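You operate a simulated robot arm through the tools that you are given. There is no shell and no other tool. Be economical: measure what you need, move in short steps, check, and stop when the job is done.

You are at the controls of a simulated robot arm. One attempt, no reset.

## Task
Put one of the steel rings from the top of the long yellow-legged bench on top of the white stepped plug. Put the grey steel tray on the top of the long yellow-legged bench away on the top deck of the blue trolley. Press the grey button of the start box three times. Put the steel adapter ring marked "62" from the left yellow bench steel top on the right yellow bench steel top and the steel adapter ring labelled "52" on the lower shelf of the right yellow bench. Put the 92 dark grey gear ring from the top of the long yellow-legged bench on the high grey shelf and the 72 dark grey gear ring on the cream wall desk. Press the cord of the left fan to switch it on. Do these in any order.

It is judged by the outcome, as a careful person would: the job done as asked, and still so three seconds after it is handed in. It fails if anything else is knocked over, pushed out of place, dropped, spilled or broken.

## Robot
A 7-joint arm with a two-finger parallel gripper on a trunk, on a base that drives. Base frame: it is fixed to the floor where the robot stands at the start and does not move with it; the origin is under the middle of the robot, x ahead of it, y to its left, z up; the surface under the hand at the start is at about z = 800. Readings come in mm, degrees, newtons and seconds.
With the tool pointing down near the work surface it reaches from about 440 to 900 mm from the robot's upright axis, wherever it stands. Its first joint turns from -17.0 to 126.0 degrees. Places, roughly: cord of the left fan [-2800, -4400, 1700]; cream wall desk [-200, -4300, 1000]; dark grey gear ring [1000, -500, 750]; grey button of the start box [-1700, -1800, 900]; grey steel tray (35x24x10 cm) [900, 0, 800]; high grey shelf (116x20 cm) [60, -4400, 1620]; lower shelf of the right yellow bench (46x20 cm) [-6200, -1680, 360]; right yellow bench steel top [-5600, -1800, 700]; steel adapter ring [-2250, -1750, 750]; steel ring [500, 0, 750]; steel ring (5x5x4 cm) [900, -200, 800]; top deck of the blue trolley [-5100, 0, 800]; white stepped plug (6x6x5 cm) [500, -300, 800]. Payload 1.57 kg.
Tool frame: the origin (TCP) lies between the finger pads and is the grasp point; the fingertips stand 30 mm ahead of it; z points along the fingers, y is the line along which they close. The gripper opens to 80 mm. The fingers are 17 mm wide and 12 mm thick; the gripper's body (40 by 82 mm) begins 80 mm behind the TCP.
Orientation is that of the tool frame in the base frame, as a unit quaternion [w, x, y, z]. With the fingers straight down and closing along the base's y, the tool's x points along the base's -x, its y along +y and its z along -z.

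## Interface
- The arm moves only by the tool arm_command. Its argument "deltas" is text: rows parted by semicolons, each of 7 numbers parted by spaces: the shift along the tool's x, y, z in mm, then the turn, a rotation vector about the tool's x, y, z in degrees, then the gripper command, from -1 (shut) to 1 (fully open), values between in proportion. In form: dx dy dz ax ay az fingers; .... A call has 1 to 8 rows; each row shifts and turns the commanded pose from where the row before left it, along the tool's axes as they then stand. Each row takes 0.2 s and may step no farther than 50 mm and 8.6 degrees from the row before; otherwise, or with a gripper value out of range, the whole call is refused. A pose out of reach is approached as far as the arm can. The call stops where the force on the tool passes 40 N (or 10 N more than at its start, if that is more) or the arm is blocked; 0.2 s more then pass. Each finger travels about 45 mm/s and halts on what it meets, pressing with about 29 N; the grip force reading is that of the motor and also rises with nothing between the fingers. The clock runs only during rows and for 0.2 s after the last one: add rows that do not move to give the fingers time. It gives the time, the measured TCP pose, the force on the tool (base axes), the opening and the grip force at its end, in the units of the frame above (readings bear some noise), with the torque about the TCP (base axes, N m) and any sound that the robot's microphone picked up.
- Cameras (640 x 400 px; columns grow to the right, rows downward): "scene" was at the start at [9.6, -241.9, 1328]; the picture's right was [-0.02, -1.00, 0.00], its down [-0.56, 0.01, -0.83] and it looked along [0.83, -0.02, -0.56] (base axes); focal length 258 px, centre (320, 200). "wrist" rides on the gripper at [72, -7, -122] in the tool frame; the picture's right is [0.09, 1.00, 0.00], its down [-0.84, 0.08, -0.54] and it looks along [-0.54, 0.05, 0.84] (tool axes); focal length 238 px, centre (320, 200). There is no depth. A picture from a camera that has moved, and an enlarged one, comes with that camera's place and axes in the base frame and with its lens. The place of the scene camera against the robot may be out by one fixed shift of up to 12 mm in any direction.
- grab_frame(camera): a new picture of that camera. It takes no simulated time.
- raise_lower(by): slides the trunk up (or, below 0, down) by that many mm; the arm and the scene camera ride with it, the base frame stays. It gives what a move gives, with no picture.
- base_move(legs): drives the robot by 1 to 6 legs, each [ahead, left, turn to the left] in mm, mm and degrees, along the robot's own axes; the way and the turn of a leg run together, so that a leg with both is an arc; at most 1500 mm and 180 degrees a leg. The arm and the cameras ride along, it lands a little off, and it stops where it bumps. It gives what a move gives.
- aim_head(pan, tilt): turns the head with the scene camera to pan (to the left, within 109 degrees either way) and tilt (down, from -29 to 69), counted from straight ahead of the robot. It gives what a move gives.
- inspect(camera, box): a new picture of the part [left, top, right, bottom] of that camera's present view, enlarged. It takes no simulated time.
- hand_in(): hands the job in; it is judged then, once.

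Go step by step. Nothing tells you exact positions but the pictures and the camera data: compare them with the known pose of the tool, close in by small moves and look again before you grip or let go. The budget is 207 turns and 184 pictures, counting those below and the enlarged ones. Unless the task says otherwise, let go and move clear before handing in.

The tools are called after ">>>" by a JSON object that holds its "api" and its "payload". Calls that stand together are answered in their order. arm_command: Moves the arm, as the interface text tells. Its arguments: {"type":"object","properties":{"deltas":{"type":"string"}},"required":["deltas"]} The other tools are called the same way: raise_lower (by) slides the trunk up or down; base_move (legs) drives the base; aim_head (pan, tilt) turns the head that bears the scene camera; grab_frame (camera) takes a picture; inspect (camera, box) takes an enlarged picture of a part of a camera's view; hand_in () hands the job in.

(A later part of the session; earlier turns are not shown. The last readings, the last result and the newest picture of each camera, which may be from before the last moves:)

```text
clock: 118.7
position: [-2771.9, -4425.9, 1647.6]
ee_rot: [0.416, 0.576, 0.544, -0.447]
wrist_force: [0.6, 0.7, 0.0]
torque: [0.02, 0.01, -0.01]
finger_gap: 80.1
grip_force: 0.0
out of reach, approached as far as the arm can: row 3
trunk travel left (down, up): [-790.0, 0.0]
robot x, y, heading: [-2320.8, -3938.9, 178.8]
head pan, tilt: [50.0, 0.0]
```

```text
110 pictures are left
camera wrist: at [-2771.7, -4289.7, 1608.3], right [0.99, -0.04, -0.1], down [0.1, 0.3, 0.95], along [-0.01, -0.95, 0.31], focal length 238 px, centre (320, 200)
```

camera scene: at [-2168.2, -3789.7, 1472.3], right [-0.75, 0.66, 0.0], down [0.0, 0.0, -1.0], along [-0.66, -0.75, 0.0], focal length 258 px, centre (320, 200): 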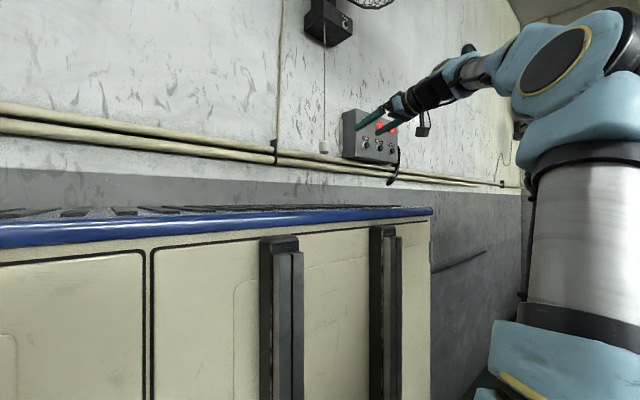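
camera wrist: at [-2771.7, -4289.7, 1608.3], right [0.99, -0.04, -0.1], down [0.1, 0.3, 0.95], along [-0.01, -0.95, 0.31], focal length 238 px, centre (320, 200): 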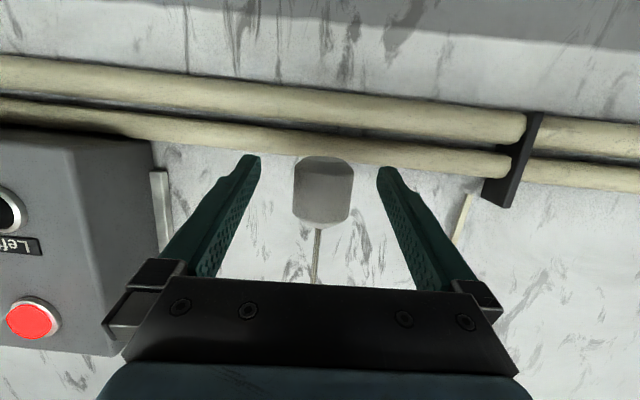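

The bob is between the fingers. Close and pull gently down.

>>> {"api": "arm_command", "payload": {"deltas": "0 0 0 0 0 0 -1;0 0 0 0 0 0 -1;0 0 0 0 0 0 -1;0 0 0 0 0 0 -1;5 0 1.2 0 0 0 -1;5 0 1.2 0 0 0 -1;5 0 1.2 0 0 0 -1"}}

>>> {"api": "grab_frame", "payload": {"camera": "wrist"}}

```text
clock: 120.3
position: [-2770.1, -4425.0, 1636.1]
ee_rot: [0.417, 0.576, 0.541, -0.45]
wrist_force: [22.8, 17.1, 1.7]
torque: [0.21, -0.85, 0.28]
finger_gap: 36.2
grip_force: 42.4
trunk travel left (down, up): [-790.0, 0.0]
robot x, y, heading: [-2322.8, -3936.1, 178.6]
head pan, tilt: [50.0, 0.0]
```

```text
109 pictures are left
camera wrist: at [-2769.1, -4290.3, 1596.4], right [0.99, -0.04, -0.1], down [0.1, 0.31, 0.94], along [-0.01, -0.95, 0.32], focal length 238 px, centre (320, 200)
```

wrist: 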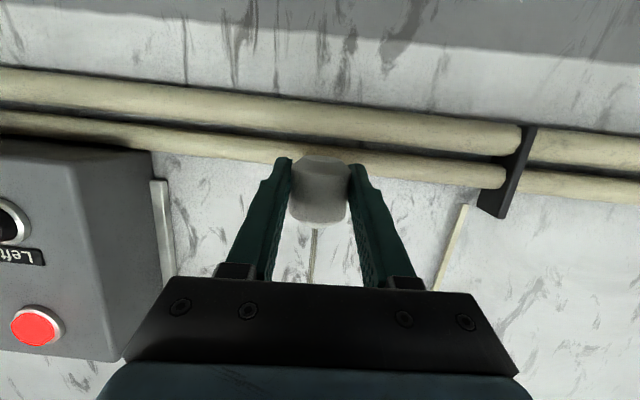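

>>> {"api": "arm_command", "payload": {"deltas": "5 0 1.2 0 0 0 -1;5 0 1.2 0 0 0 -1;5 0 1.2 0 0 0 -1;0 0 0 0 0 0 -1"}}

>>> {"api": "grab_frame", "payload": {"camera": "scene"}}

>>> {"api": "grab_frame", "payload": {"camera": "wrist"}}

```text
clock: 121.3
position: [-2770.7, -4426.7, 1623.1]
ee_rot: [0.418, 0.575, 0.541, -0.45]
wrist_force: [27.1, 19.3, 5.5]
torque: [0.08, -0.87, 0.29]
finger_gap: 36.0
grip_force: 42.5
trunk travel left (down, up): [-790.0, 0.0]
robot x, y, heading: [-2325.1, -3935.6, 178.5]
head pan, tilt: [50.0, 0.0]
```

```text
108 pictures are left
camera scene: at [-2292.2, -3784.6, 1472.1], right [-0.75, 0.66, 0.0], down [0.0, 0.0, -1.0], along [-0.66, -0.75, 0.0], focal length 258 px, centre (320, 200)
```

scene: 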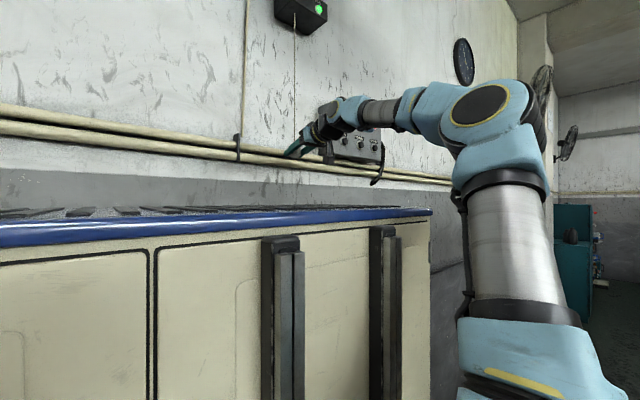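

```text
107 pictures are left
camera wrist: at [-2769.1, -4290.5, 1581.6], right [0.99, -0.04, -0.1], down [0.11, 0.31, 0.94], along [-0.01, -0.95, 0.32], focal length 238 px, centre (320, 200)
```

wrist: 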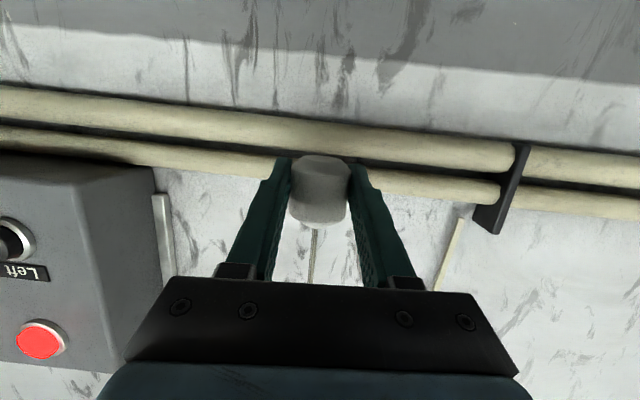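

The fan's indicator turned green. Ease back up and release.

>>> {"api": "arm_command", "payload": {"deltas": "-5 0 -1.2 0 0 0 -1;-5 0 -1.2 0 0 0 -1;-5 0 -1.2 0 0 0 -1;-5 0 -1.2 0 0 0 -1;-4 0 -1 0 0 0 -1;0 0 0 0 0 0 0;0 0 0 0 0 0 1;0 0 0 0 0 0 1"}}

>>> {"api": "inspect", "payload": {"camera": "scene", "box": [230, 0, 410, 200]}}

```text
clock: 123.1
position: [-2775.8, -4429.4, 1644.3]
ee_rot: [0.416, 0.577, 0.54, -0.45]
wrist_force: [0.0, -0.1, 0.4]
torque: [-0.01, 0.04, 0.01]
finger_gap: 80.2
grip_force: 0.0
trunk travel left (down, up): [-790.0, 0.0]
robot x, y, heading: [-2322.6, -3936.4, 178.7]
head pan, tilt: [50.0, 0.0]
```

```text
2.00 times, centred on (320, 100) of scene
camera zoom: at [-2294.8, -3786.4, 1472.3], right [-0.75, 0.66, 0.0], down [0.0, 0.0, -1.0], along [-0.66, -0.75, 0.0], focal length 517 px, centre (320, 400)
```

zoom: 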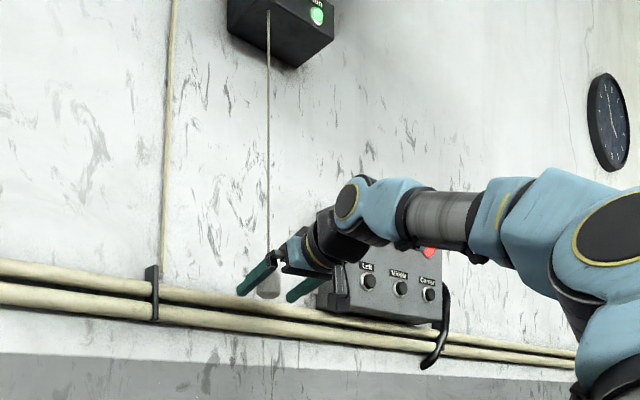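

The lamp stays green. Retract from the wall and straighten the tool back to pointing down.

>>> {"api": "arm_command", "payload": {"deltas": "12 0 -47 0 0 0 1;12 0 -47 0 0 0 1;12 0 -47 0 0 0 1;12 0 -47 0 0 0 1;12 0 -47 0 0 0 1;0 0 0 0 0 0 1"}}

>>> {"api": "aim_head", "payload": {"pan": 50, "tilt": -28}}

>>> {"api": "grab_frame", "payload": {"camera": "scene"}}

>>> {"api": "arm_command", "payload": {"deltas": "0 0 0 0 8.5 0 1;0 0 0 0 8.5 0 1;0 0 0 0 8.5 0 1;0 0 0 0 8.5 0 1;0 0 0 0 8.5 0 1;0 0 0 0 8.5 0 1;0 0 0 0 8.5 0 1;0 0 0 0 8.5 0 1"}}

```text
clock: 124.5
position: [-2758.2, -4188.3, 1647.6]
ee_rot: [0.415, 0.577, 0.54, -0.45]
wrist_force: [-1.0, -0.1, 0.8]
torque: [0.0, 0.03, 0.0]
finger_gap: 80.0
grip_force: 0.0
trunk travel left (down, up): [-790.0, 0.0]
robot x, y, heading: [-2319.9, -3939.4, 178.6]
head pan, tilt: [50.0, 0.0]
```

```text
clock: 125.4
position: [-2758.5, -4188.3, 1648.7]
ee_rot: [0.417, 0.576, 0.541, -0.449]
wrist_force: [0.1, -0.8, -0.2]
torque: [0.0, 0.05, -0.01]
finger_gap: 80.0
grip_force: 0.1
trunk travel left (down, up): [-790.0, 0.0]
robot x, y, heading: [-2326.1, -3941.0, 178.6]
head pan, tilt: [50.0, -28.0]
```

```text
105 pictures are left
camera scene: at [-2280.0, -3769.6, 1511.6], right [-0.75, 0.66, 0.0], down [-0.31, -0.35, -0.88], along [-0.58, -0.66, 0.47], focal length 258 px, centre (320, 200)
```

scene: 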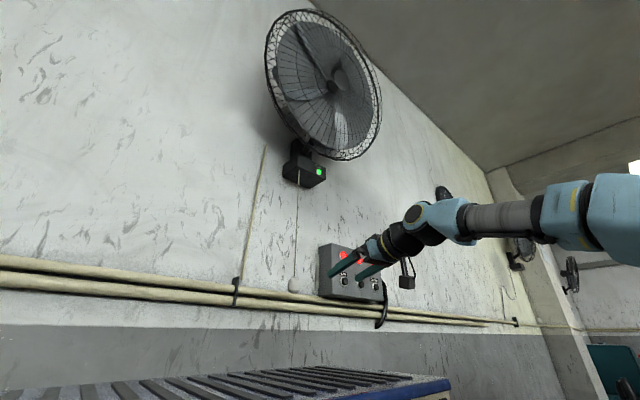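

```text
clock: 127.2
position: [-2743.8, -4146.2, 1592.3]
ee_rot: [0.042, 0.73, 0.681, -0.051]
wrist_force: [-0.6, 1.1, -1.0]
torque: [0.02, 0.0, 0.0]
finger_gap: 80.2
grip_force: 0.1
out of reach, approached as far as the arm can: row 6, 7, 8
trunk travel left (down, up): [-790.0, 0.0]
robot x, y, heading: [-2323.5, -3938.8, 178.4]
head pan, tilt: [50.0, -28.0]
```

Fan is on. Lower the hand and yaw it back to straight ahead of the robot.

>>> {"api": "arm_command", "payload": {"deltas": "0 0 45 0 7.5 0 1;0 0 45 0 0 0 1;0 0 45 0 0 8.5 1;0 0 45 0 0 8.5 1;0 0 45 0 0 8.5 1;0 0 45 0 0 8.5 1;0 0 0 0 0 8.5 1;0 0 0 0 0 8.5 1"}}

>>> {"api": "arm_command", "payload": {"deltas": "0 0 0 0 0 8.5 1;0 0 0 0 0 8.5 1;0 0 0 0 0 8.5 1;0 0 0 0 0 8.5 1;0 0 0 0 0 0 1"}}

>>> {"api": "base_move", "payload": {"legs": [[-1450, 0, 0], [0, -1400, 0], [0, -1400, 0]]}}

>>> {"api": "aim_head", "payload": {"pan": -15, "tilt": 25}}

>>> {"api": "grab_frame", "payload": {"camera": "scene"}}

```text
clock: 128.0
position: [-2741.4, -4152.2, 1490.2]
ee_rot: [0.002, 0.754, 0.657, -0.009]
wrist_force: [4.3, -0.9, 12.8]
torque: [-0.02, -0.68, 0.09]
finger_gap: 80.0
grip_force: 0.1
trunk travel left (down, up): [-790.0, 0.0]
robot x, y, heading: [-2319.0, -3935.8, 178.5]
head pan, tilt: [50.0, -28.0]
stopped in row 3: the force on the tool passed its limit at 123 N (the readings are from after the stop); the commanded pose is now the measured one
```

```text
clock: 129.2
position: [-2742.6, -4149.8, 1490.5]
ee_rot: [0.002, 0.914, 0.406, -0.01]
wrist_force: [3.2, 6.7, 30.9]
torque: [-0.44, -1.21, 0.61]
finger_gap: 77.9
grip_force: 0.1
trunk travel left (down, up): [-790.0, 0.0]
robot x, y, heading: [-2321.2, -3936.5, 178.6]
head pan, tilt: [50.0, -28.0]
```

```text
clock: 135.8
position: [-1347.6, -4182.1, 1489.1]
ee_rot: [0.003, 0.913, 0.409, -0.011]
wrist_force: [-0.2, 1.0, 2.9]
torque: [-0.05, -0.09, 0.07]
finger_gap: 79.3
grip_force: 0.0
trunk travel left (down, up): [-790.0, 0.0]
robot x, y, heading: [-928.9, -3964.8, 179.0]
head pan, tilt: [50.0, -28.0]
stopped in leg 1: the robot was blocked; the commanded pose is now the measured one
```

```text
clock: 137.1
position: [-1348.6, -4182.1, 1490.8]
ee_rot: [0.003, 0.913, 0.408, -0.01]
wrist_force: [-0.5, 0.5, 2.4]
torque: [-0.03, -0.08, 0.05]
finger_gap: 79.7
grip_force: 0.0
trunk travel left (down, up): [-790.0, 0.0]
robot x, y, heading: [-924.4, -3966.0, 178.8]
head pan, tilt: [-15.0, 25.0]
```

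```text
104 pictures are left
camera scene: at [-930.5, -3721.4, 1432.0], right [0.28, 0.96, 0.0], down [0.41, -0.12, -0.91], along [-0.87, 0.25, -0.42], focal length 258 px, centre (320, 200)
```

scene: 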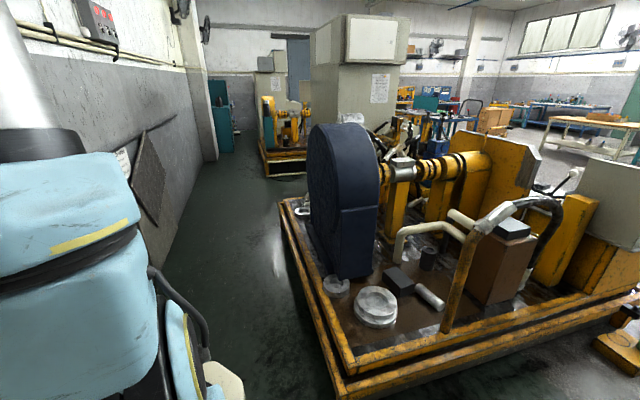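

The hand touched the robot's own cabinet top and the base stopped near the desk; nothing seems displaced. Raise the hand, finish the yaw, then leave via the lane.

>>> {"api": "arm_command", "payload": {"deltas": "0 0 -40 0 0 0 1;0 0 -20 0 0 8.5 1;0 0 0 0 0 8.5 1;0 0 0 0 0 8.5 1;0 0 0 0 0 8.5 1;0 0 0 0 0 8.5 1;0 0 0 0 0 4.5 1"}}

>>> {"api": "base_move", "payload": {"legs": [[70, 0, 0], [0, -350, 0]]}}

>>> {"api": "aim_head", "payload": {"pan": 100, "tilt": 15}}

>>> {"api": "grab_frame", "payload": {"camera": "scene"}}

```text
clock: 138.7
position: [-1347.3, -4180.2, 1549.5]
ee_rot: [0.008, 1.0, 0.008, -0.009]
wrist_force: [0.6, 0.6, 0.7]
torque: [0.0, 0.02, 0.0]
finger_gap: 79.8
grip_force: 0.0
trunk travel left (down, up): [-790.0, 0.0]
robot x, y, heading: [-926.5, -3968.0, 178.9]
head pan, tilt: [-15.0, 25.0]
```

```text
clock: 141.6
position: [-1409.2, -3840.0, 1550.4]
ee_rot: [0.008, 1.0, 0.01, -0.009]
wrist_force: [-0.7, -0.7, 0.1]
torque: [0.04, 0.01, 0.02]
finger_gap: 80.2
grip_force: 0.0
trunk travel left (down, up): [-790.0, 0.0]
robot x, y, heading: [-994.9, -3623.7, 178.9]
head pan, tilt: [-15.0, 25.0]
```

```text
clock: 143.5
position: [-1409.0, -3840.2, 1549.2]
ee_rot: [0.006, 1.0, 0.011, -0.009]
wrist_force: [0.5, 0.7, -0.2]
torque: [0.03, -0.03, -0.04]
finger_gap: 80.0
grip_force: 0.1
trunk travel left (down, up): [-790.0, 0.0]
robot x, y, heading: [-988.6, -3624.5, 178.8]
head pan, tilt: [100.0, 15.0]
```

```text
103 pictures are left
camera scene: at [-890.4, -3498.5, 1448.2], right [-0.99, -0.15, 0.0], down [-0.04, 0.26, -0.97], along [0.15, -0.95, -0.26], focal length 258 px, centre (320, 200)
```

scene: 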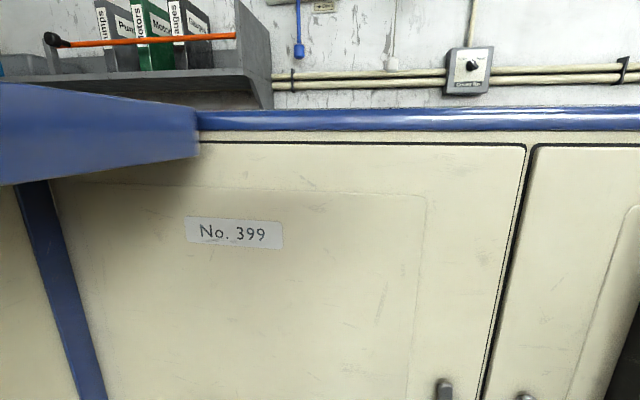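

The view is blocked by the robot's own cabinet. Drive north, turn to face -y, and look at the start box.

>>> {"api": "base_move", "payload": {"legs": [[-150, -500, 0], [0, -1100, 0], [0, -970, 0], [0, 0, 90]]}}

>>> {"api": "aim_head", "payload": {"pan": -45, "tilt": 20}}

>>> {"api": "grab_frame", "payload": {"camera": "scene"}}

```text
clock: 159.9
position: [-535.6, -1564.7, 1550.2]
ee_rot: [0.011, 0.722, 0.692, -0.002]
wrist_force: [1.2, 0.4, 0.3]
torque: [0.03, 0.02, 0.01]
finger_gap: 79.9
grip_force: 0.1
trunk travel left (down, up): [-790.0, 0.0]
robot x, y, heading: [-722.2, -1133.1, -94.6]
head pan, tilt: [100.0, 15.0]
```

```text
clock: 162.2
position: [-536.8, -1564.4, 1550.2]
ee_rot: [0.012, 0.722, 0.692, -0.002]
wrist_force: [-1.2, 0.0, 0.4]
torque: [-0.03, 0.02, -0.01]
finger_gap: 79.9
grip_force: 0.1
trunk travel left (down, up): [-790.0, 0.0]
robot x, y, heading: [-724.0, -1130.9, -94.8]
head pan, tilt: [-45.0, 20.0]
```

```text
102 pictures are left
camera scene: at [-1017.0, -1103.9, 1440.1], right [-0.65, 0.76, 0.0], down [0.26, 0.22, -0.94], along [-0.72, -0.61, -0.34], focal length 258 px, centre (320, 200)
```

scene: 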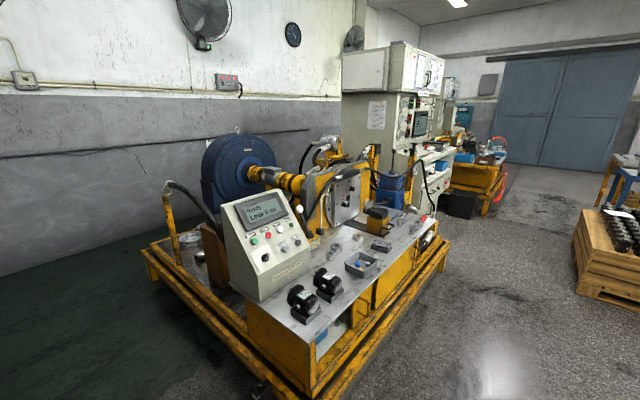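

>>> {"api": "inspect", "payload": {"camera": "scene", "box": [215, 180, 335, 300]}}

>>> {"api": "inspect", "payload": {"camera": "scene", "box": [300, 170, 450, 330]}}

```text
3.33 times, centred on (275, 240) of scene
camera zoom: at [-1017.0, -1103.9, 1440.1], right [-0.65, 0.76, 0.0], down [0.26, 0.22, -0.94], along [-0.72, -0.61, -0.34], focal length 861 px, centre (470, 67)
```

zoom: 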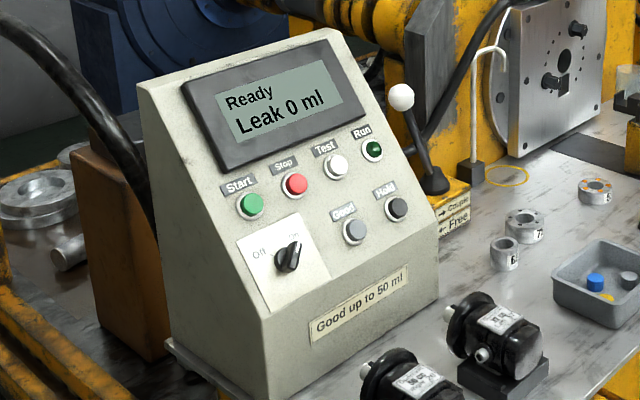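

```text
2.50 times, centred on (375, 250) of scene
camera zoom: at [-1017.0, -1103.9, 1440.1], right [-0.65, 0.76, 0.0], down [0.26, 0.22, -0.94], along [-0.72, -0.61, -0.34], focal length 646 px, centre (182, 75)
```

zoom: 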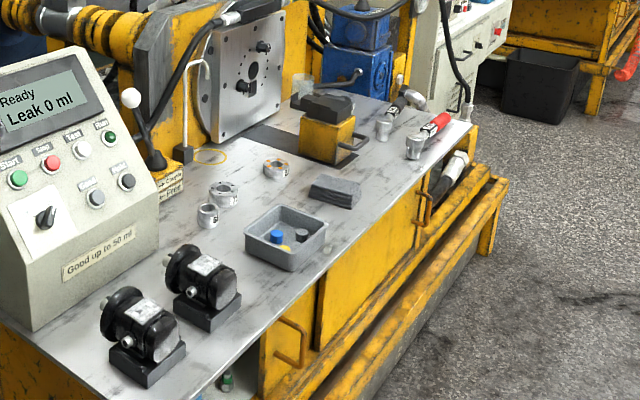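

The grey button is in the second row of the console (≈(-1605,-1780,920)); the console faces +y. Straighten and move right until nearly in front of it, then look.

>>> {"api": "base_move", "payload": {"legs": [[0, 0, 4.8], [0, -940, 0]]}}

>>> {"api": "aim_head", "payload": {"pan": 20, "tilt": 35}}

>>> {"api": "grab_frame", "payload": {"camera": "scene"}}

>>> {"api": "grab_frame", "payload": {"camera": "wrist"}}

```text
clock: 167.5
position: [-1424.9, -1552.0, 1549.0]
ee_rot: [0.011, 0.688, 0.726, -0.001]
wrist_force: [0.1, -0.6, 0.5]
torque: [-0.01, -0.04, 0.02]
finger_gap: 79.9
grip_force: 0.0
trunk travel left (down, up): [-790.0, 0.0]
robot x, y, heading: [-1652.7, -1140.0, -89.2]
head pan, tilt: [-45.0, 20.0]
```

```text
clock: 168.9
position: [-1424.1, -1551.5, 1549.7]
ee_rot: [0.011, 0.687, 0.726, -0.001]
wrist_force: [0.3, 0.4, 0.1]
torque: [-0.02, -0.01, 0.02]
finger_gap: 80.3
grip_force: 0.1
trunk travel left (down, up): [-790.0, 0.0]
robot x, y, heading: [-1652.9, -1137.4, -89.3]
head pan, tilt: [20.0, 35.0]
```

```text
99 pictures are left
camera scene: at [-1852.3, -1155.1, 1416.2], right [-0.94, -0.35, 0.0], down [-0.2, 0.54, -0.82], along [0.29, -0.77, -0.57], focal length 258 px, centre (320, 200)
```

scene: 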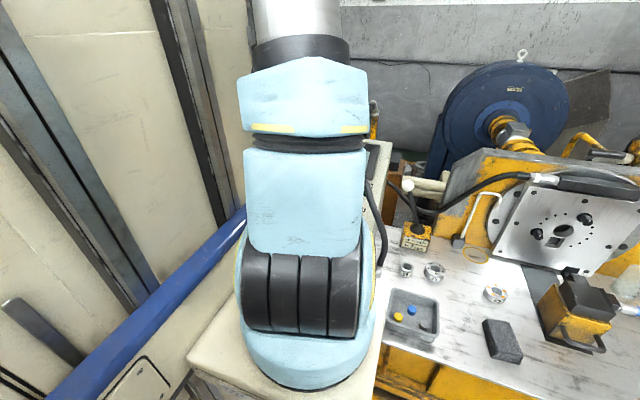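

```text
98 pictures are left
camera wrist: at [-1438.3, -1478.5, 1669.0], right [0.99, 0.15, 0.01], down [0.11, -0.82, 0.56], along [0.09, -0.55, -0.83], focal length 238 px, centre (320, 200)
```

wrist: 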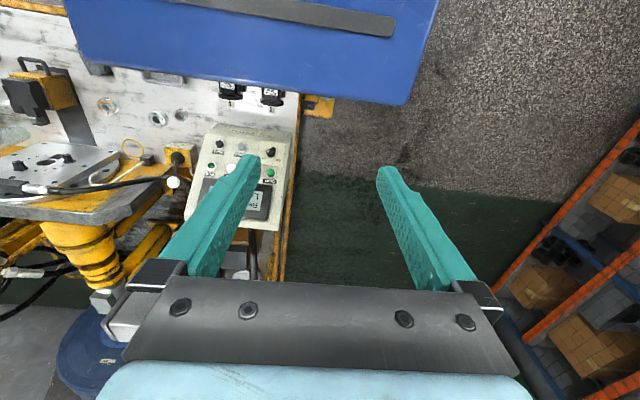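

The grey button is at about (-1648,-1823,881), panel tilted 28°. Move the hand over to x≈-1648, lower the trunk 90 mm, and come down in front of the console.

>>> {"api": "arm_command", "payload": {"deltas": "-20 -40 0 0 0 3.2 -1;-20 -45 0 0 0 0 -1;-20 -45 0 0 0 0 -1;-20 -45 0 0 0 0 -1;0 -45 0 0 0 0 -1;0 0 0 0 0 0 -1"}}

>>> {"api": "raise_lower", "payload": {"by": -90}}

>>> {"api": "arm_command", "payload": {"deltas": "0 0 48 0 0 0 -1;0 0 48 0 0 0 -1;0 0 48 0 0 0 -1;0 0 48 0 0 0 -1;0 0 48 0 0 0 -1;0 0 48 0 0 0 -1;0 0 48 0 0 0 -1"}}

>>> {"api": "grab_frame", "payload": {"camera": "wrist"}}

```text
clock: 170.3
position: [-1645.3, -1632.4, 1548.9]
ee_rot: [0.011, 0.708, 0.706, 0.0]
wrist_force: [0.0, -0.2, 0.4]
torque: [0.0, -0.01, 0.01]
finger_gap: 0.2
grip_force: 20.9
trunk travel left (down, up): [-790.0, 0.0]
robot x, y, heading: [-1653.4, -1136.1, -88.8]
head pan, tilt: [20.0, 35.0]
```

```text
clock: 171.5
position: [-1645.0, -1631.3, 1459.1]
ee_rot: [0.011, 0.707, 0.707, 0.0]
wrist_force: [-1.1, -0.3, -0.2]
torque: [-0.01, -0.03, 0.02]
finger_gap: 0.3
grip_force: 22.0
trunk travel left (down, up): [-700.0, 90.0]
robot x, y, heading: [-1656.1, -1140.8, -88.8]
head pan, tilt: [20.0, 35.0]
```

```text
clock: 173.1
position: [-1635.5, -1635.4, 1121.8]
ee_rot: [0.011, 0.708, 0.706, 0.0]
wrist_force: [-0.3, 0.2, -0.2]
torque: [-0.03, -0.01, -0.02]
finger_gap: 0.0
grip_force: 20.5
trunk travel left (down, up): [-700.0, 90.0]
robot x, y, heading: [-1652.7, -1140.1, -89.1]
head pan, tilt: [20.0, 35.0]
```

```text
97 pictures are left
camera wrist: at [-1644.6, -1561.7, 1240.5], right [1.0, 0.09, 0.01], down [0.07, -0.83, 0.56], along [0.06, -0.55, -0.83], focal length 238 px, centre (320, 200)
```

wrist: 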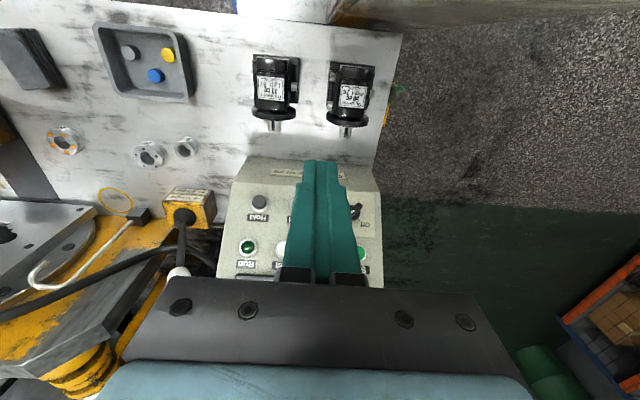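

>>> {"api": "arm_command", "payload": {"deltas": "-45 -6 0 0 0 0 -1;-45 -6 0 0 -8.5 0 -1;0 0 0 0 -8.5 0 -1;0 0 0 0 -8.5 0 -1;0 0 0 0 -8.5 0 -1;0 0 0 0 -8.5 0 -1;0 0 0 0 -8.5 0 -1;0 0 0 0 -8.5 0 -1"}}

>>> {"api": "grab_frame", "payload": {"camera": "wrist"}}

```text
clock: 174.9
position: [-1648.2, -1734.5, 1129.4]
ee_rot: [0.359, 0.615, 0.607, -0.352]
wrist_force: [0.3, 1.0, -0.1]
torque: [0.01, 0.02, -0.03]
finger_gap: 0.0
grip_force: 21.2
out of reach, approached as far as the arm can: row 8
trunk travel left (down, up): [-700.0, 90.0]
robot x, y, heading: [-1650.5, -1134.8, -89.3]
head pan, tilt: [20.0, 35.0]
```

```text
96 pictures are left
camera wrist: at [-1654.9, -1593.3, 1125.5], right [1.0, 0.04, -0.07], down [0.06, 0.06, 1.0], along [0.05, -1.0, 0.06], focal length 238 px, centre (320, 200)
```

wrist: 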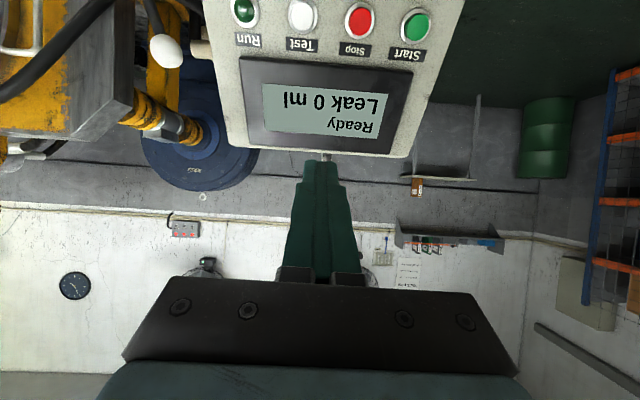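

>>> {"api": "arm_command", "payload": {"deltas": "34 0 19.3 0 0 0 -1;34 0 19.3 0 0 0 -1;34 0 19.3 0 0 0 -1;34 0 19.3 0 0 0 -1;30 0 17 0 0 0 -1;0 0 0 0 0 0 -1"}}

>>> {"api": "grab_frame", "payload": {"camera": "wrist"}}

```text
clock: 176.3
position: [-1632.7, -1753.0, 944.7]
ee_rot: [0.36, 0.614, 0.609, -0.351]
wrist_force: [0.9, 0.2, 0.5]
torque: [-0.01, 0.0, -0.02]
finger_gap: 0.0
grip_force: 21.2
out of reach, approached as far as the arm can: row 1, 2, 3
trunk travel left (down, up): [-700.0, 90.0]
robot x, y, heading: [-1651.6, -1137.3, -89.2]
head pan, tilt: [20.0, 35.0]
```

```text
95 pictures are left
camera wrist: at [-1639.8, -1611.7, 941.1], right [1.0, 0.04, -0.07], down [0.06, 0.06, 1.0], along [0.05, -1.0, 0.06], focal length 238 px, centre (320, 200)
```

wrist: 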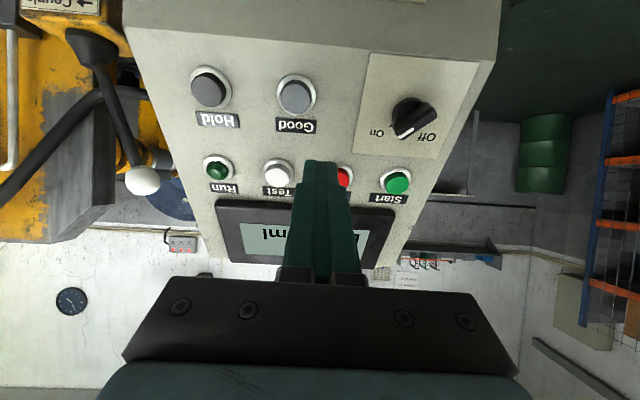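

"Good" is the grey button at about (-1656,-1816,868). Move to just in front of it.

>>> {"api": "arm_command", "payload": {"deltas": "18 -12 10 0 0 0 -1;18 -11 10 0 0 0 -1;0 0 12 0 0 0 -1;0 0 0 0 0 0 -1"}}

>>> {"api": "grab_frame", "payload": {"camera": "wrist"}}

```text
clock: 177.3
position: [-1656.1, -1763.1, 896.3]
ee_rot: [0.359, 0.615, 0.608, -0.352]
wrist_force: [0.6, 0.0, 0.1]
torque: [-0.01, -0.02, -0.01]
finger_gap: 0.0
grip_force: 21.3
trunk travel left (down, up): [-700.0, 90.0]
robot x, y, heading: [-1650.6, -1139.7, -89.1]
head pan, tilt: [20.0, 35.0]
```

```text
94 pictures are left
camera wrist: at [-1663.1, -1621.4, 892.2], right [1.0, 0.04, -0.07], down [0.06, 0.06, 1.0], along [0.05, -1.0, 0.06], focal length 238 px, centre (320, 200)
```

wrist: 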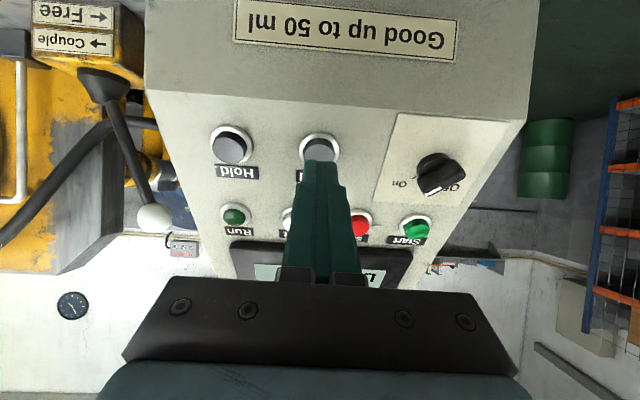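

>>> {"api": "arm_command", "payload": {"deltas": "4 -1 12 0 0 0 -1;0 0 10 0 0 0 -1;0 0 3 0 0 0 -1;0 0 0 0 0 0 -1"}}

>>> {"api": "grab_frame", "payload": {"camera": "wrist"}}

```text
clock: 178.3
position: [-1657.1, -1785.2, 878.5]
ee_rot: [0.36, 0.614, 0.608, -0.352]
wrist_force: [-0.2, 0.3, -0.6]
torque: [-0.01, 0.01, 0.02]
finger_gap: 0.2
grip_force: 21.0
trunk travel left (down, up): [-700.0, 90.0]
robot x, y, heading: [-1654.6, -1137.3, -89.5]
head pan, tilt: [20.0, 35.0]
```

```text
93 pictures are left
camera wrist: at [-1664.9, -1642.8, 875.2], right [1.0, 0.04, -0.07], down [0.06, 0.06, 1.0], along [0.05, -1.0, 0.06], focal length 238 px, centre (320, 200)
```

wrist: 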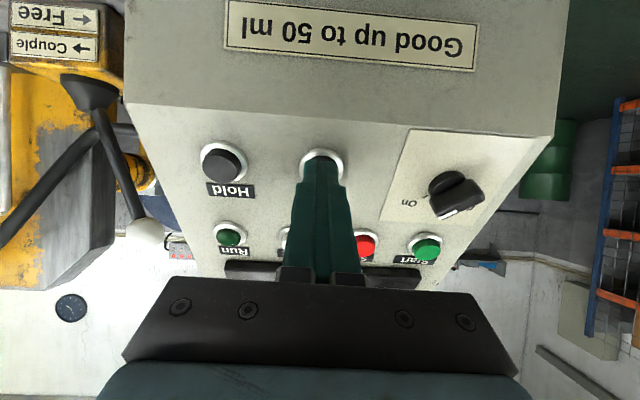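

Aligned with the button. Press slowly.

>>> {"api": "arm_command", "payload": {"deltas": "0 0 2.5 0 0 0 -1;0 0 2 0 0 0 -1;0 0 2 0 0 0 -1;0 0 2 0 0 0 -1;0 0 0 0 0 0 -1"}}

```text
clock: 179.5
position: [-1656.7, -1792.3, 874.4]
ee_rot: [0.36, 0.614, 0.608, -0.352]
wrist_force: [-0.7, 2.3, 1.2]
torque: [0.01, 0.01, -0.03]
finger_gap: 0.1
grip_force: 21.8
trunk travel left (down, up): [-700.0, 90.0]
robot x, y, heading: [-1655.7, -1138.6, -89.1]
head pan, tilt: [20.0, 35.0]
heard: click
```

Click 1. Release and press again.

>>> {"api": "arm_command", "payload": {"deltas": "0 0 -5 0 0 0 -1;0 0 -5 0 0 0 -1;0 0 0 0 0 0 -1;0 0 0 0 0 0 -1"}}

>>> {"api": "grab_frame", "payload": {"camera": "wrist"}}

>>> {"api": "arm_command", "payload": {"deltas": "0 0 4 0 0 0 -1;0 0 2 0 0 0 -1;0 0 2 0 0 0 -1;0 0 2 0 0 0 -1;0 0 0 0 0 0 -1"}}

>>> {"api": "arm_command", "payload": {"deltas": "0 0 -5 0 0 0 -1;0 0 -5 0 0 0 -1;0 0 0 0 0 0 -1;0 0 0 0 0 0 -1"}}

```text
clock: 180.5
position: [-1655.9, -1783.5, 879.1]
ee_rot: [0.36, 0.614, 0.608, -0.351]
wrist_force: [-0.4, 0.4, 0.0]
torque: [0.0, -0.01, -0.01]
finger_gap: 0.1
grip_force: 21.5
trunk travel left (down, up): [-700.0, 90.0]
robot x, y, heading: [-1653.5, -1142.7, -88.9]
head pan, tilt: [20.0, 35.0]
```

```text
92 pictures are left
camera wrist: at [-1664.2, -1641.9, 876.4], right [1.0, 0.04, -0.07], down [0.06, 0.06, 1.0], along [0.05, -1.0, 0.06], focal length 238 px, centre (320, 200)
```

wrist: 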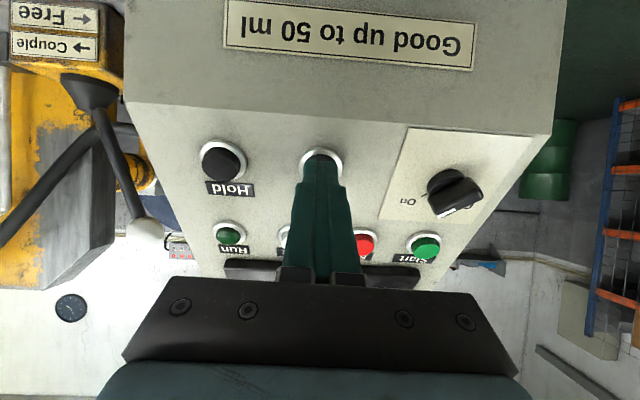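

```text
clock: 181.7
position: [-1657.9, -1790.6, 876.4]
ee_rot: [0.36, 0.614, 0.608, -0.351]
wrist_force: [-0.2, 2.0, 1.1]
torque: [0.04, 0.01, -0.05]
finger_gap: 0.2
grip_force: 22.0
trunk travel left (down, up): [-700.0, 90.0]
robot x, y, heading: [-1656.6, -1143.2, -89.2]
head pan, tilt: [20.0, 35.0]
heard: click
```

```text
clock: 182.7
position: [-1657.7, -1782.2, 881.0]
ee_rot: [0.36, 0.614, 0.608, -0.351]
wrist_force: [0.2, -0.1, 0.6]
torque: [0.01, 0.04, 0.01]
finger_gap: 0.0
grip_force: 21.6
trunk travel left (down, up): [-700.0, 90.0]
robot x, y, heading: [-1654.7, -1142.3, -89.1]
head pan, tilt: [20.0, 35.0]
```

Second click. One more press, then back off well clear.

>>> {"api": "arm_command", "payload": {"deltas": "0 0 4 0 0 0 -1;0 0 2 0 0 0 -1;0 0 2 0 0 0 -1;0 0 2 0 0 0 -1;0 0 0 0 0 0 -1"}}

>>> {"api": "arm_command", "payload": {"deltas": "0 0 -10 0 0 0 -1;0 0 -40 0 0 0 -1;-20 0 -40 0 0 0 -1;-40 0 -20 0 0 0 -1;-40 0 -20 0 0 0 -1;-40 0 -20 0 0 0 -1;-40 0 -20 0 0 0 -1"}}

>>> {"api": "arm_command", "payload": {"deltas": "0 0 0 0 8.5 0 0;0 0 0 0 8.5 0 1;0 0 0 0 8.5 0 1;0 0 0 0 8.5 0 1;0 0 0 0 8.5 0 1;0 0 0 0 8.5 0 1;0 0 0 0 8.5 0 1;0 0 0 0 0.9 0 1"}}

>>> {"api": "grab_frame", "payload": {"camera": "wrist"}}

```text
clock: 183.9
position: [-1657.4, -1791.2, 875.4]
ee_rot: [0.36, 0.614, 0.608, -0.35]
wrist_force: [1.4, 2.2, 1.5]
torque: [0.01, -0.03, 0.05]
finger_gap: 0.0
grip_force: 21.1
trunk travel left (down, up): [-700.0, 90.0]
robot x, y, heading: [-1649.2, -1137.9, -89.2]
head pan, tilt: [20.0, 35.0]
heard: click
```

```text
clock: 185.5
position: [-1647.1, -1761.4, 1105.1]
ee_rot: [0.36, 0.614, 0.608, -0.352]
wrist_force: [-0.6, 0.5, -0.7]
torque: [-0.01, -0.02, -0.01]
finger_gap: 0.0
grip_force: 21.5
out of reach, approached as far as the arm can: row 3, 4
trunk travel left (down, up): [-700.0, 90.0]
robot x, y, heading: [-1652.2, -1140.6, -89.0]
head pan, tilt: [20.0, 35.0]
```

```text
clock: 187.3
position: [-1645.2, -1761.7, 1108.3]
ee_rot: [0.005, 0.708, 0.707, 0.006]
wrist_force: [-0.7, -0.1, 0.0]
torque: [0.02, -0.01, 0.02]
finger_gap: 79.9
grip_force: 0.0
trunk travel left (down, up): [-700.0, 90.0]
robot x, y, heading: [-1655.5, -1139.2, -89.3]
head pan, tilt: [20.0, 35.0]
```

```text
91 pictures are left
camera wrist: at [-1654.0, -1689.8, 1228.3], right [1.0, 0.09, 0.02], down [0.07, -0.84, 0.54], along [0.06, -0.54, -0.84], focal length 238 px, centre (320, 200)
```

wrist: 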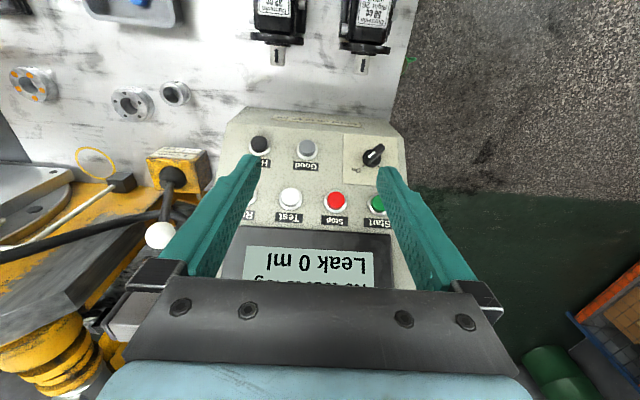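

Three clicks done. Now move right toward the adapter rings on this bench.

>>> {"api": "base_move", "payload": {"legs": [[0, -330, 0]]}}

>>> {"api": "arm_command", "payload": {"deltas": "30 0 30 0 0 0 1;30 0 30 0 0 0 1;0 0 40 0 0 0 1;0 0 30 0 0 0 1"}}

>>> {"api": "grab_frame", "payload": {"camera": "wrist"}}

```text
clock: 189.5
position: [-1968.6, -1763.5, 1109.1]
ee_rot: [0.005, 0.708, 0.707, 0.006]
wrist_force: [0.2, -0.4, 0.5]
torque: [0.01, 0.01, 0.01]
finger_gap: 80.1
grip_force: 0.0
trunk travel left (down, up): [-700.0, 90.0]
robot x, y, heading: [-1975.6, -1146.2, -89.4]
head pan, tilt: [20.0, 35.0]
```

```text
clock: 190.5
position: [-1964.6, -1702.8, 978.2]
ee_rot: [0.007, 0.708, 0.706, 0.006]
wrist_force: [-0.2, 0.0, 0.4]
torque: [-0.04, 0.01, 0.01]
finger_gap: 80.0
grip_force: 0.1
trunk travel left (down, up): [-700.0, 90.0]
robot x, y, heading: [-1977.4, -1144.3, -89.1]
head pan, tilt: [20.0, 35.0]
```

```text
90 pictures are left
camera wrist: at [-1974.0, -1631.4, 1098.7], right [1.0, 0.09, 0.01], down [0.07, -0.84, 0.54], along [0.06, -0.54, -0.84], focal length 238 px, centre (320, 200)
```

wrist: 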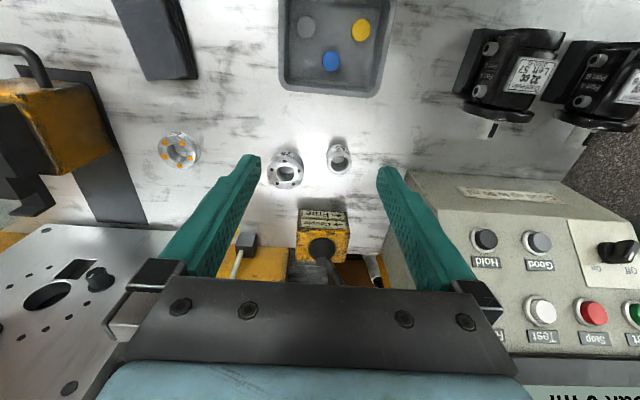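

>>> {"api": "inspect", "payload": {"camera": "wrist", "box": [140, 100, 360, 220]}}

>>> {"api": "aim_head", "payload": {"pan": 10, "tilt": 40}}

>>> {"api": "grab_frame", "payload": {"camera": "scene"}}

```text
2.91 times, centred on (250, 160) of wrist
camera zoom: at [-1974.0, -1631.4, 1098.7], right [1.0, 0.09, 0.01], down [0.07, -0.84, 0.54], along [0.06, -0.54, -0.84], focal length 693 px, centre (524, 316)
```

zoom: 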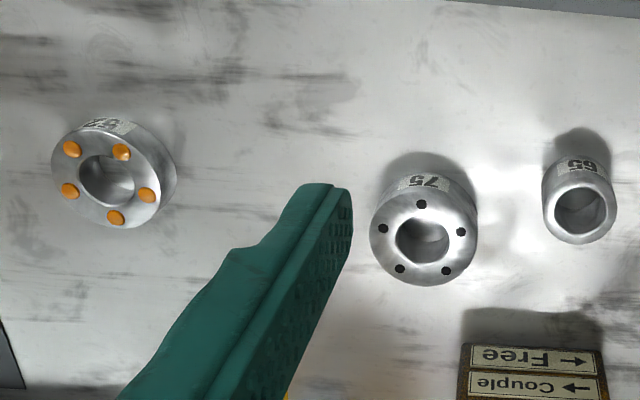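

```text
clock: 191.2
position: [-1964.0, -1704.4, 979.1]
ee_rot: [0.006, 0.708, 0.706, 0.005]
wrist_force: [-0.3, -0.8, 0.1]
torque: [-0.03, 0.01, 0.01]
finger_gap: 80.0
grip_force: 0.1
trunk travel left (down, up): [-700.0, 90.0]
robot x, y, heading: [-1977.4, -1141.1, -89.2]
head pan, tilt: [10.0, 40.0]
```

```text
88 pictures are left
camera scene: at [-2190.3, -1159.3, 1318.7], right [-0.98, -0.19, 0.0], down [-0.12, 0.63, -0.77], along [0.14, -0.75, -0.64], focal length 258 px, centre (320, 200)
```

scene: 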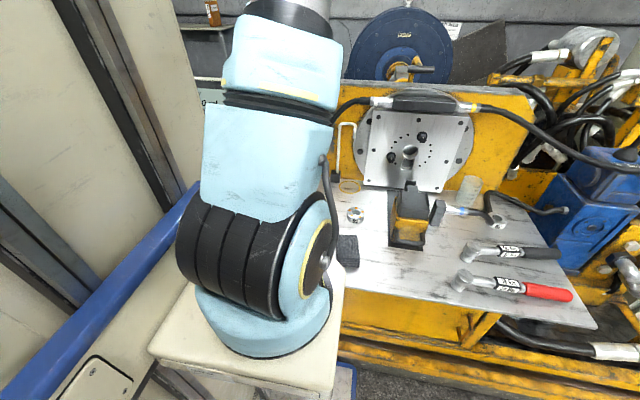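

>>> {"api": "inspect", "payload": {"camera": "scene", "box": [330, 170, 410, 250]}}

>>> {"api": "inspect", "payload": {"camera": "scene", "box": [430, 160, 610, 330]}}

```text
5.00 times, centred on (370, 210) of scene
camera zoom: at [-2190.3, -1159.3, 1318.7], right [-0.98, -0.19, 0.0], down [-0.12, 0.63, -0.77], along [0.14, -0.75, -0.64], focal length 1292 px, centre (70, 150)
```

zoom: 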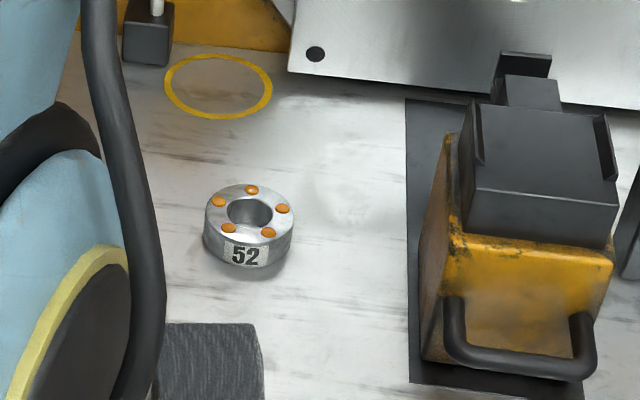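

```text
2.35 times, centred on (520, 245) of scene
camera zoom: at [-2190.3, -1159.3, 1318.7], right [-0.98, -0.19, 0.0], down [-0.12, 0.63, -0.77], along [0.14, -0.75, -0.64], focal length 608 px, centre (-151, 94)
```

zoom: 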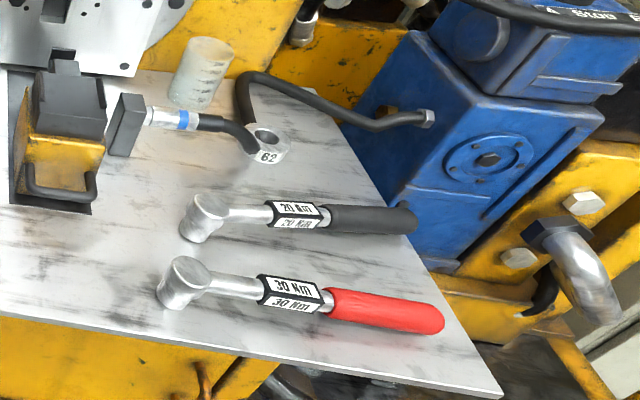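

Found them: "52" (orange dots) at ≈(-2192,-1751) and "62" at ≈(-2612,-1807) beside a hose. Take 52 first: shift base right.

>>> {"api": "base_move", "payload": {"legs": [[0, -215, 0]]}}

>>> {"api": "arm_command", "payload": {"deltas": "-22 0 20 0 0 0 1;-22 0 20 0 0 0 1;0 0 20 0 0 0 1"}}

>>> {"api": "grab_frame", "payload": {"camera": "wrist"}}

```text
clock: 192.9
position: [-2181.6, -1703.5, 978.1]
ee_rot: [0.005, 0.707, 0.707, 0.006]
wrist_force: [-0.2, 0.2, 0.2]
torque: [0.01, -0.01, 0.03]
finger_gap: 80.1
grip_force: 0.0
trunk travel left (down, up): [-700.0, 90.0]
robot x, y, heading: [-2193.2, -1144.6, -89.0]
head pan, tilt: [10.0, 40.0]
```

```text
clock: 193.7
position: [-2181.9, -1745.7, 920.4]
ee_rot: [0.005, 0.708, 0.706, 0.005]
wrist_force: [-0.1, 0.8, 0.6]
torque: [-0.02, -0.01, 0.01]
finger_gap: 80.0
grip_force: 0.0
trunk travel left (down, up): [-700.0, 90.0]
robot x, y, heading: [-2194.9, -1142.4, -89.4]
head pan, tilt: [10.0, 40.0]
```

```text
85 pictures are left
camera wrist: at [-2190.1, -1674.3, 1040.5], right [1.0, 0.09, 0.01], down [0.07, -0.84, 0.54], along [0.06, -0.54, -0.84], focal length 238 px, centre (320, 200)
```

wrist: 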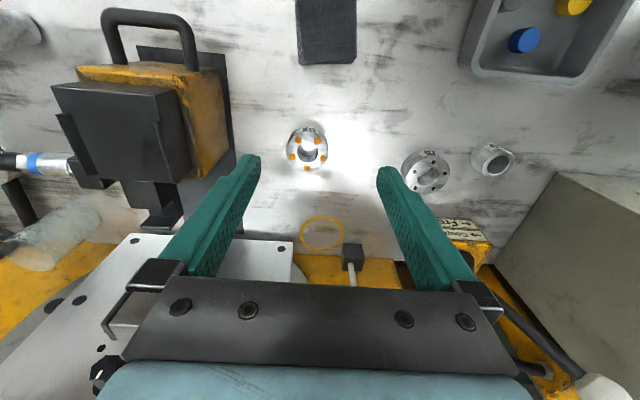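

Ring 52 is near (-2193,-1797) with bench top ~700–720. I'll pitch the tool 42° (useful later for the low shelf) and look again.

>>> {"api": "arm_command", "payload": {"deltas": "0 -6 0 0 -8.5 0 1;0 -6 0 0 -8.5 0 1;0 0 0 0 -8.5 0 1;0 0 0 0 -8.5 0 1;0 0 0 0 -8.5 0 1;28 0 30 0 0 0 1;28 0 30 0 0 0 1;0 0 0 0 0 0 1"}}

>>> {"api": "grab_frame", "payload": {"camera": "wrist"}}

```text
clock: 195.5
position: [-2199.9, -1737.2, 836.0]
ee_rot: [0.224, 0.671, 0.666, -0.236]
wrist_force: [0.0, -0.3, 0.4]
torque: [-0.04, 0.0, 0.03]
finger_gap: 80.0
grip_force: 0.0
out of reach, approached as far as the arm can: row 3
trunk travel left (down, up): [-700.0, 90.0]
robot x, y, heading: [-2193.9, -1142.7, -89.1]
head pan, tilt: [10.0, 40.0]
```

```text
84 pictures are left
camera wrist: at [-2205.8, -1606.8, 886.3], right [1.0, 0.06, -0.07], down [0.09, -0.33, 0.94], along [0.03, -0.94, -0.33], focal length 238 px, centre (320, 200)
```

wrist: 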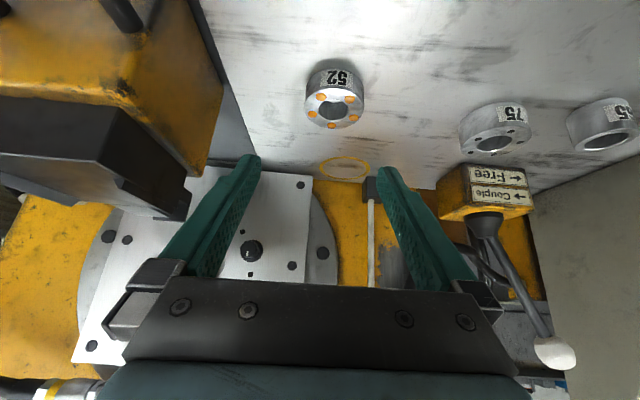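

>>> {"api": "arm_command", "payload": {"deltas": "8 3 42 0 0 0 1;8 3 42 0 0 0 1;0 0 0 0 0 0 1"}}

>>> {"api": "grab_frame", "payload": {"camera": "wrist"}}

```text
clock: 196.3
position: [-2194.4, -1777.6, 760.7]
ee_rot: [0.225, 0.671, 0.666, -0.236]
wrist_force: [0.9, 0.5, 0.0]
torque: [-0.01, -0.01, 0.02]
finger_gap: 80.0
grip_force: 0.0
trunk travel left (down, up): [-700.0, 90.0]
robot x, y, heading: [-2188.8, -1144.3, -89.4]
head pan, tilt: [10.0, 40.0]
```

```text
83 pictures are left
camera wrist: at [-2201.1, -1645.9, 812.1], right [1.0, 0.06, -0.07], down [0.09, -0.33, 0.94], along [0.03, -0.94, -0.33], focal length 238 px, centre (320, 200)
```

wrist: 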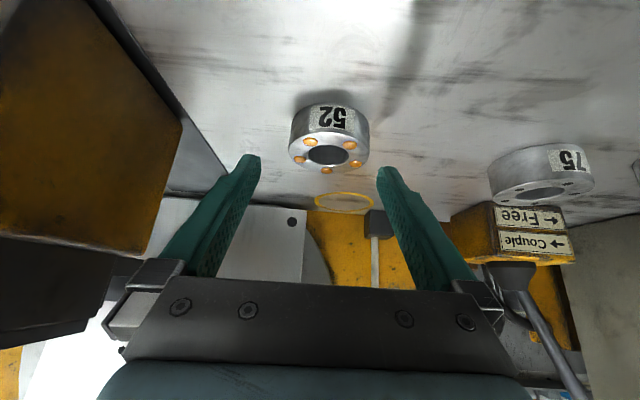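

>>> {"api": "arm_command", "payload": {"deltas": "2 1 20 0 0 0 1;2 0 20 0 0 0 1;1 0 4 0 0 0 1;0 0 0 0 0 0 1"}}

>>> {"api": "inspect", "payload": {"camera": "wrist", "box": [220, 90, 440, 260]}}

```text
clock: 197.0
position: [-2192.1, -1797.8, 728.6]
ee_rot: [0.226, 0.67, 0.668, -0.234]
wrist_force: [-4.7, 16.4, 28.0]
torque: [0.12, -0.97, 0.44]
finger_gap: 74.8
grip_force: 0.1
trunk travel left (down, up): [-700.0, 90.0]
robot x, y, heading: [-2193.3, -1144.2, -89.2]
head pan, tilt: [10.0, 40.0]
stopped in row 3: the force on the tool passed its limit at 51 N (the readings are from after the stop); the commanded pose is now the measured one
```

```text
2.35 times, centred on (330, 175) of wrist
camera zoom: at [-2198.7, -1665.4, 779.7], right [1.0, 0.07, -0.07], down [0.08, -0.33, 0.94], along [0.04, -0.94, -0.33], focal length 561 px, centre (296, 259)
```

zoom: 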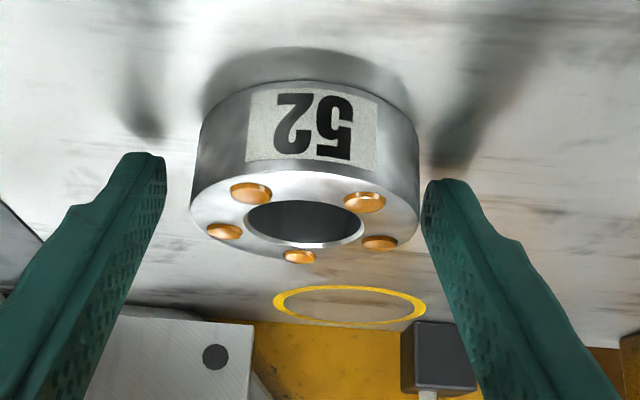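

The right fingertip touches the bench (z≈697) as the tool is rolled ~4°. Correct the roll, advance slightly, and close on the ring.

>>> {"api": "arm_command", "payload": {"deltas": "-2 0 -2.5 -3.15 0 2.46 1;-6 0 5 0 0 0 1;0 0 0 0 0 0 1;0 0 0 0 0 0 -1;0 0 0 0 0 0 -1;0 0 0 0 0 0 -1;0 0 0 0 0 0 -1"}}

>>> {"api": "grab_frame", "payload": {"camera": "wrist"}}

```text
clock: 197.5
position: [-2191.4, -1797.6, 732.0]
ee_rot: [0.249, 0.677, 0.66, -0.208]
wrist_force: [-2.8, 14.9, 23.4]
torque: [0.19, 1.02, -0.74]
finger_gap: 80.0
grip_force: 0.0
trunk travel left (down, up): [-700.0, 90.0]
robot x, y, heading: [-2193.0, -1142.4, -89.3]
head pan, tilt: [10.0, 40.0]
stopped in row 2: the force on the tool passed its limit at 51 N (the readings are from after the stop); the commanded pose is now the measured one
```

```text
81 pictures are left
camera wrist: at [-2201.6, -1665.8, 782.1], right [1.0, 0.07, 0.01], down [0.02, -0.33, 0.94], along [0.07, -0.94, -0.33], focal length 238 px, centre (320, 200)
```

wrist: 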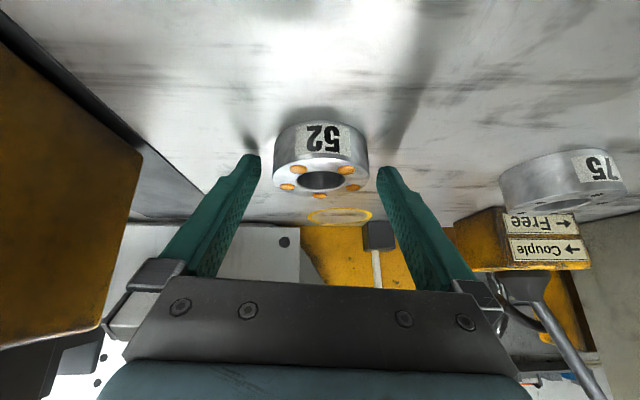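

Left finger touches the dark plate beside. Raise a little, narrow the opening, then advance and close.

>>> {"api": "arm_command", "payload": {"deltas": "-2.5 0 -3 0 0 0 0.7;0 1 0 0 0 0 0.6;-6 0 5 0 0 0 0.6;1.5 0 2 0 0 0 0.6;0 0 0 0 0 0 -1;0 0 0 0 0 0 -1;0 0 0 0 0 0 -1;0 0 0 0 0 0 -1"}}

>>> {"api": "inspect", "payload": {"camera": "wrist", "box": [220, 90, 440, 260]}}

```text
clock: 199.3
position: [-2189.8, -1807.0, 731.2]
ee_rot: [0.247, 0.678, 0.66, -0.208]
wrist_force: [-1.4, -0.4, -1.1]
torque: [-0.09, -0.02, -0.04]
finger_gap: 58.9
grip_force: 29.0
trunk travel left (down, up): [-700.0, 90.0]
robot x, y, heading: [-2191.6, -1141.0, -89.2]
head pan, tilt: [10.0, 40.0]
```

```text
2.35 times, centred on (330, 175) of wrist
camera zoom: at [-2200.6, -1675.6, 781.8], right [1.0, 0.07, 0.01], down [0.02, -0.33, 0.94], along [0.06, -0.94, -0.33], focal length 561 px, centre (296, 259)
```

zoom: 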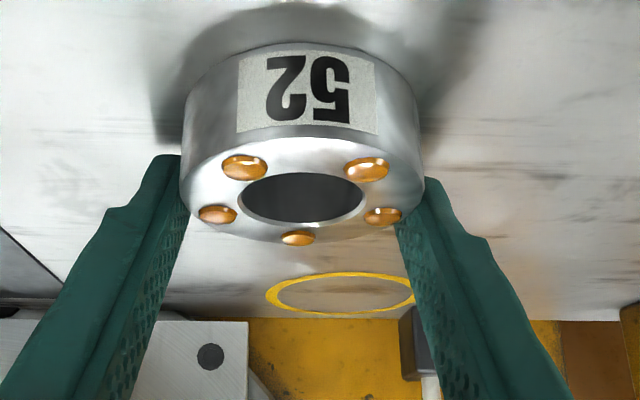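

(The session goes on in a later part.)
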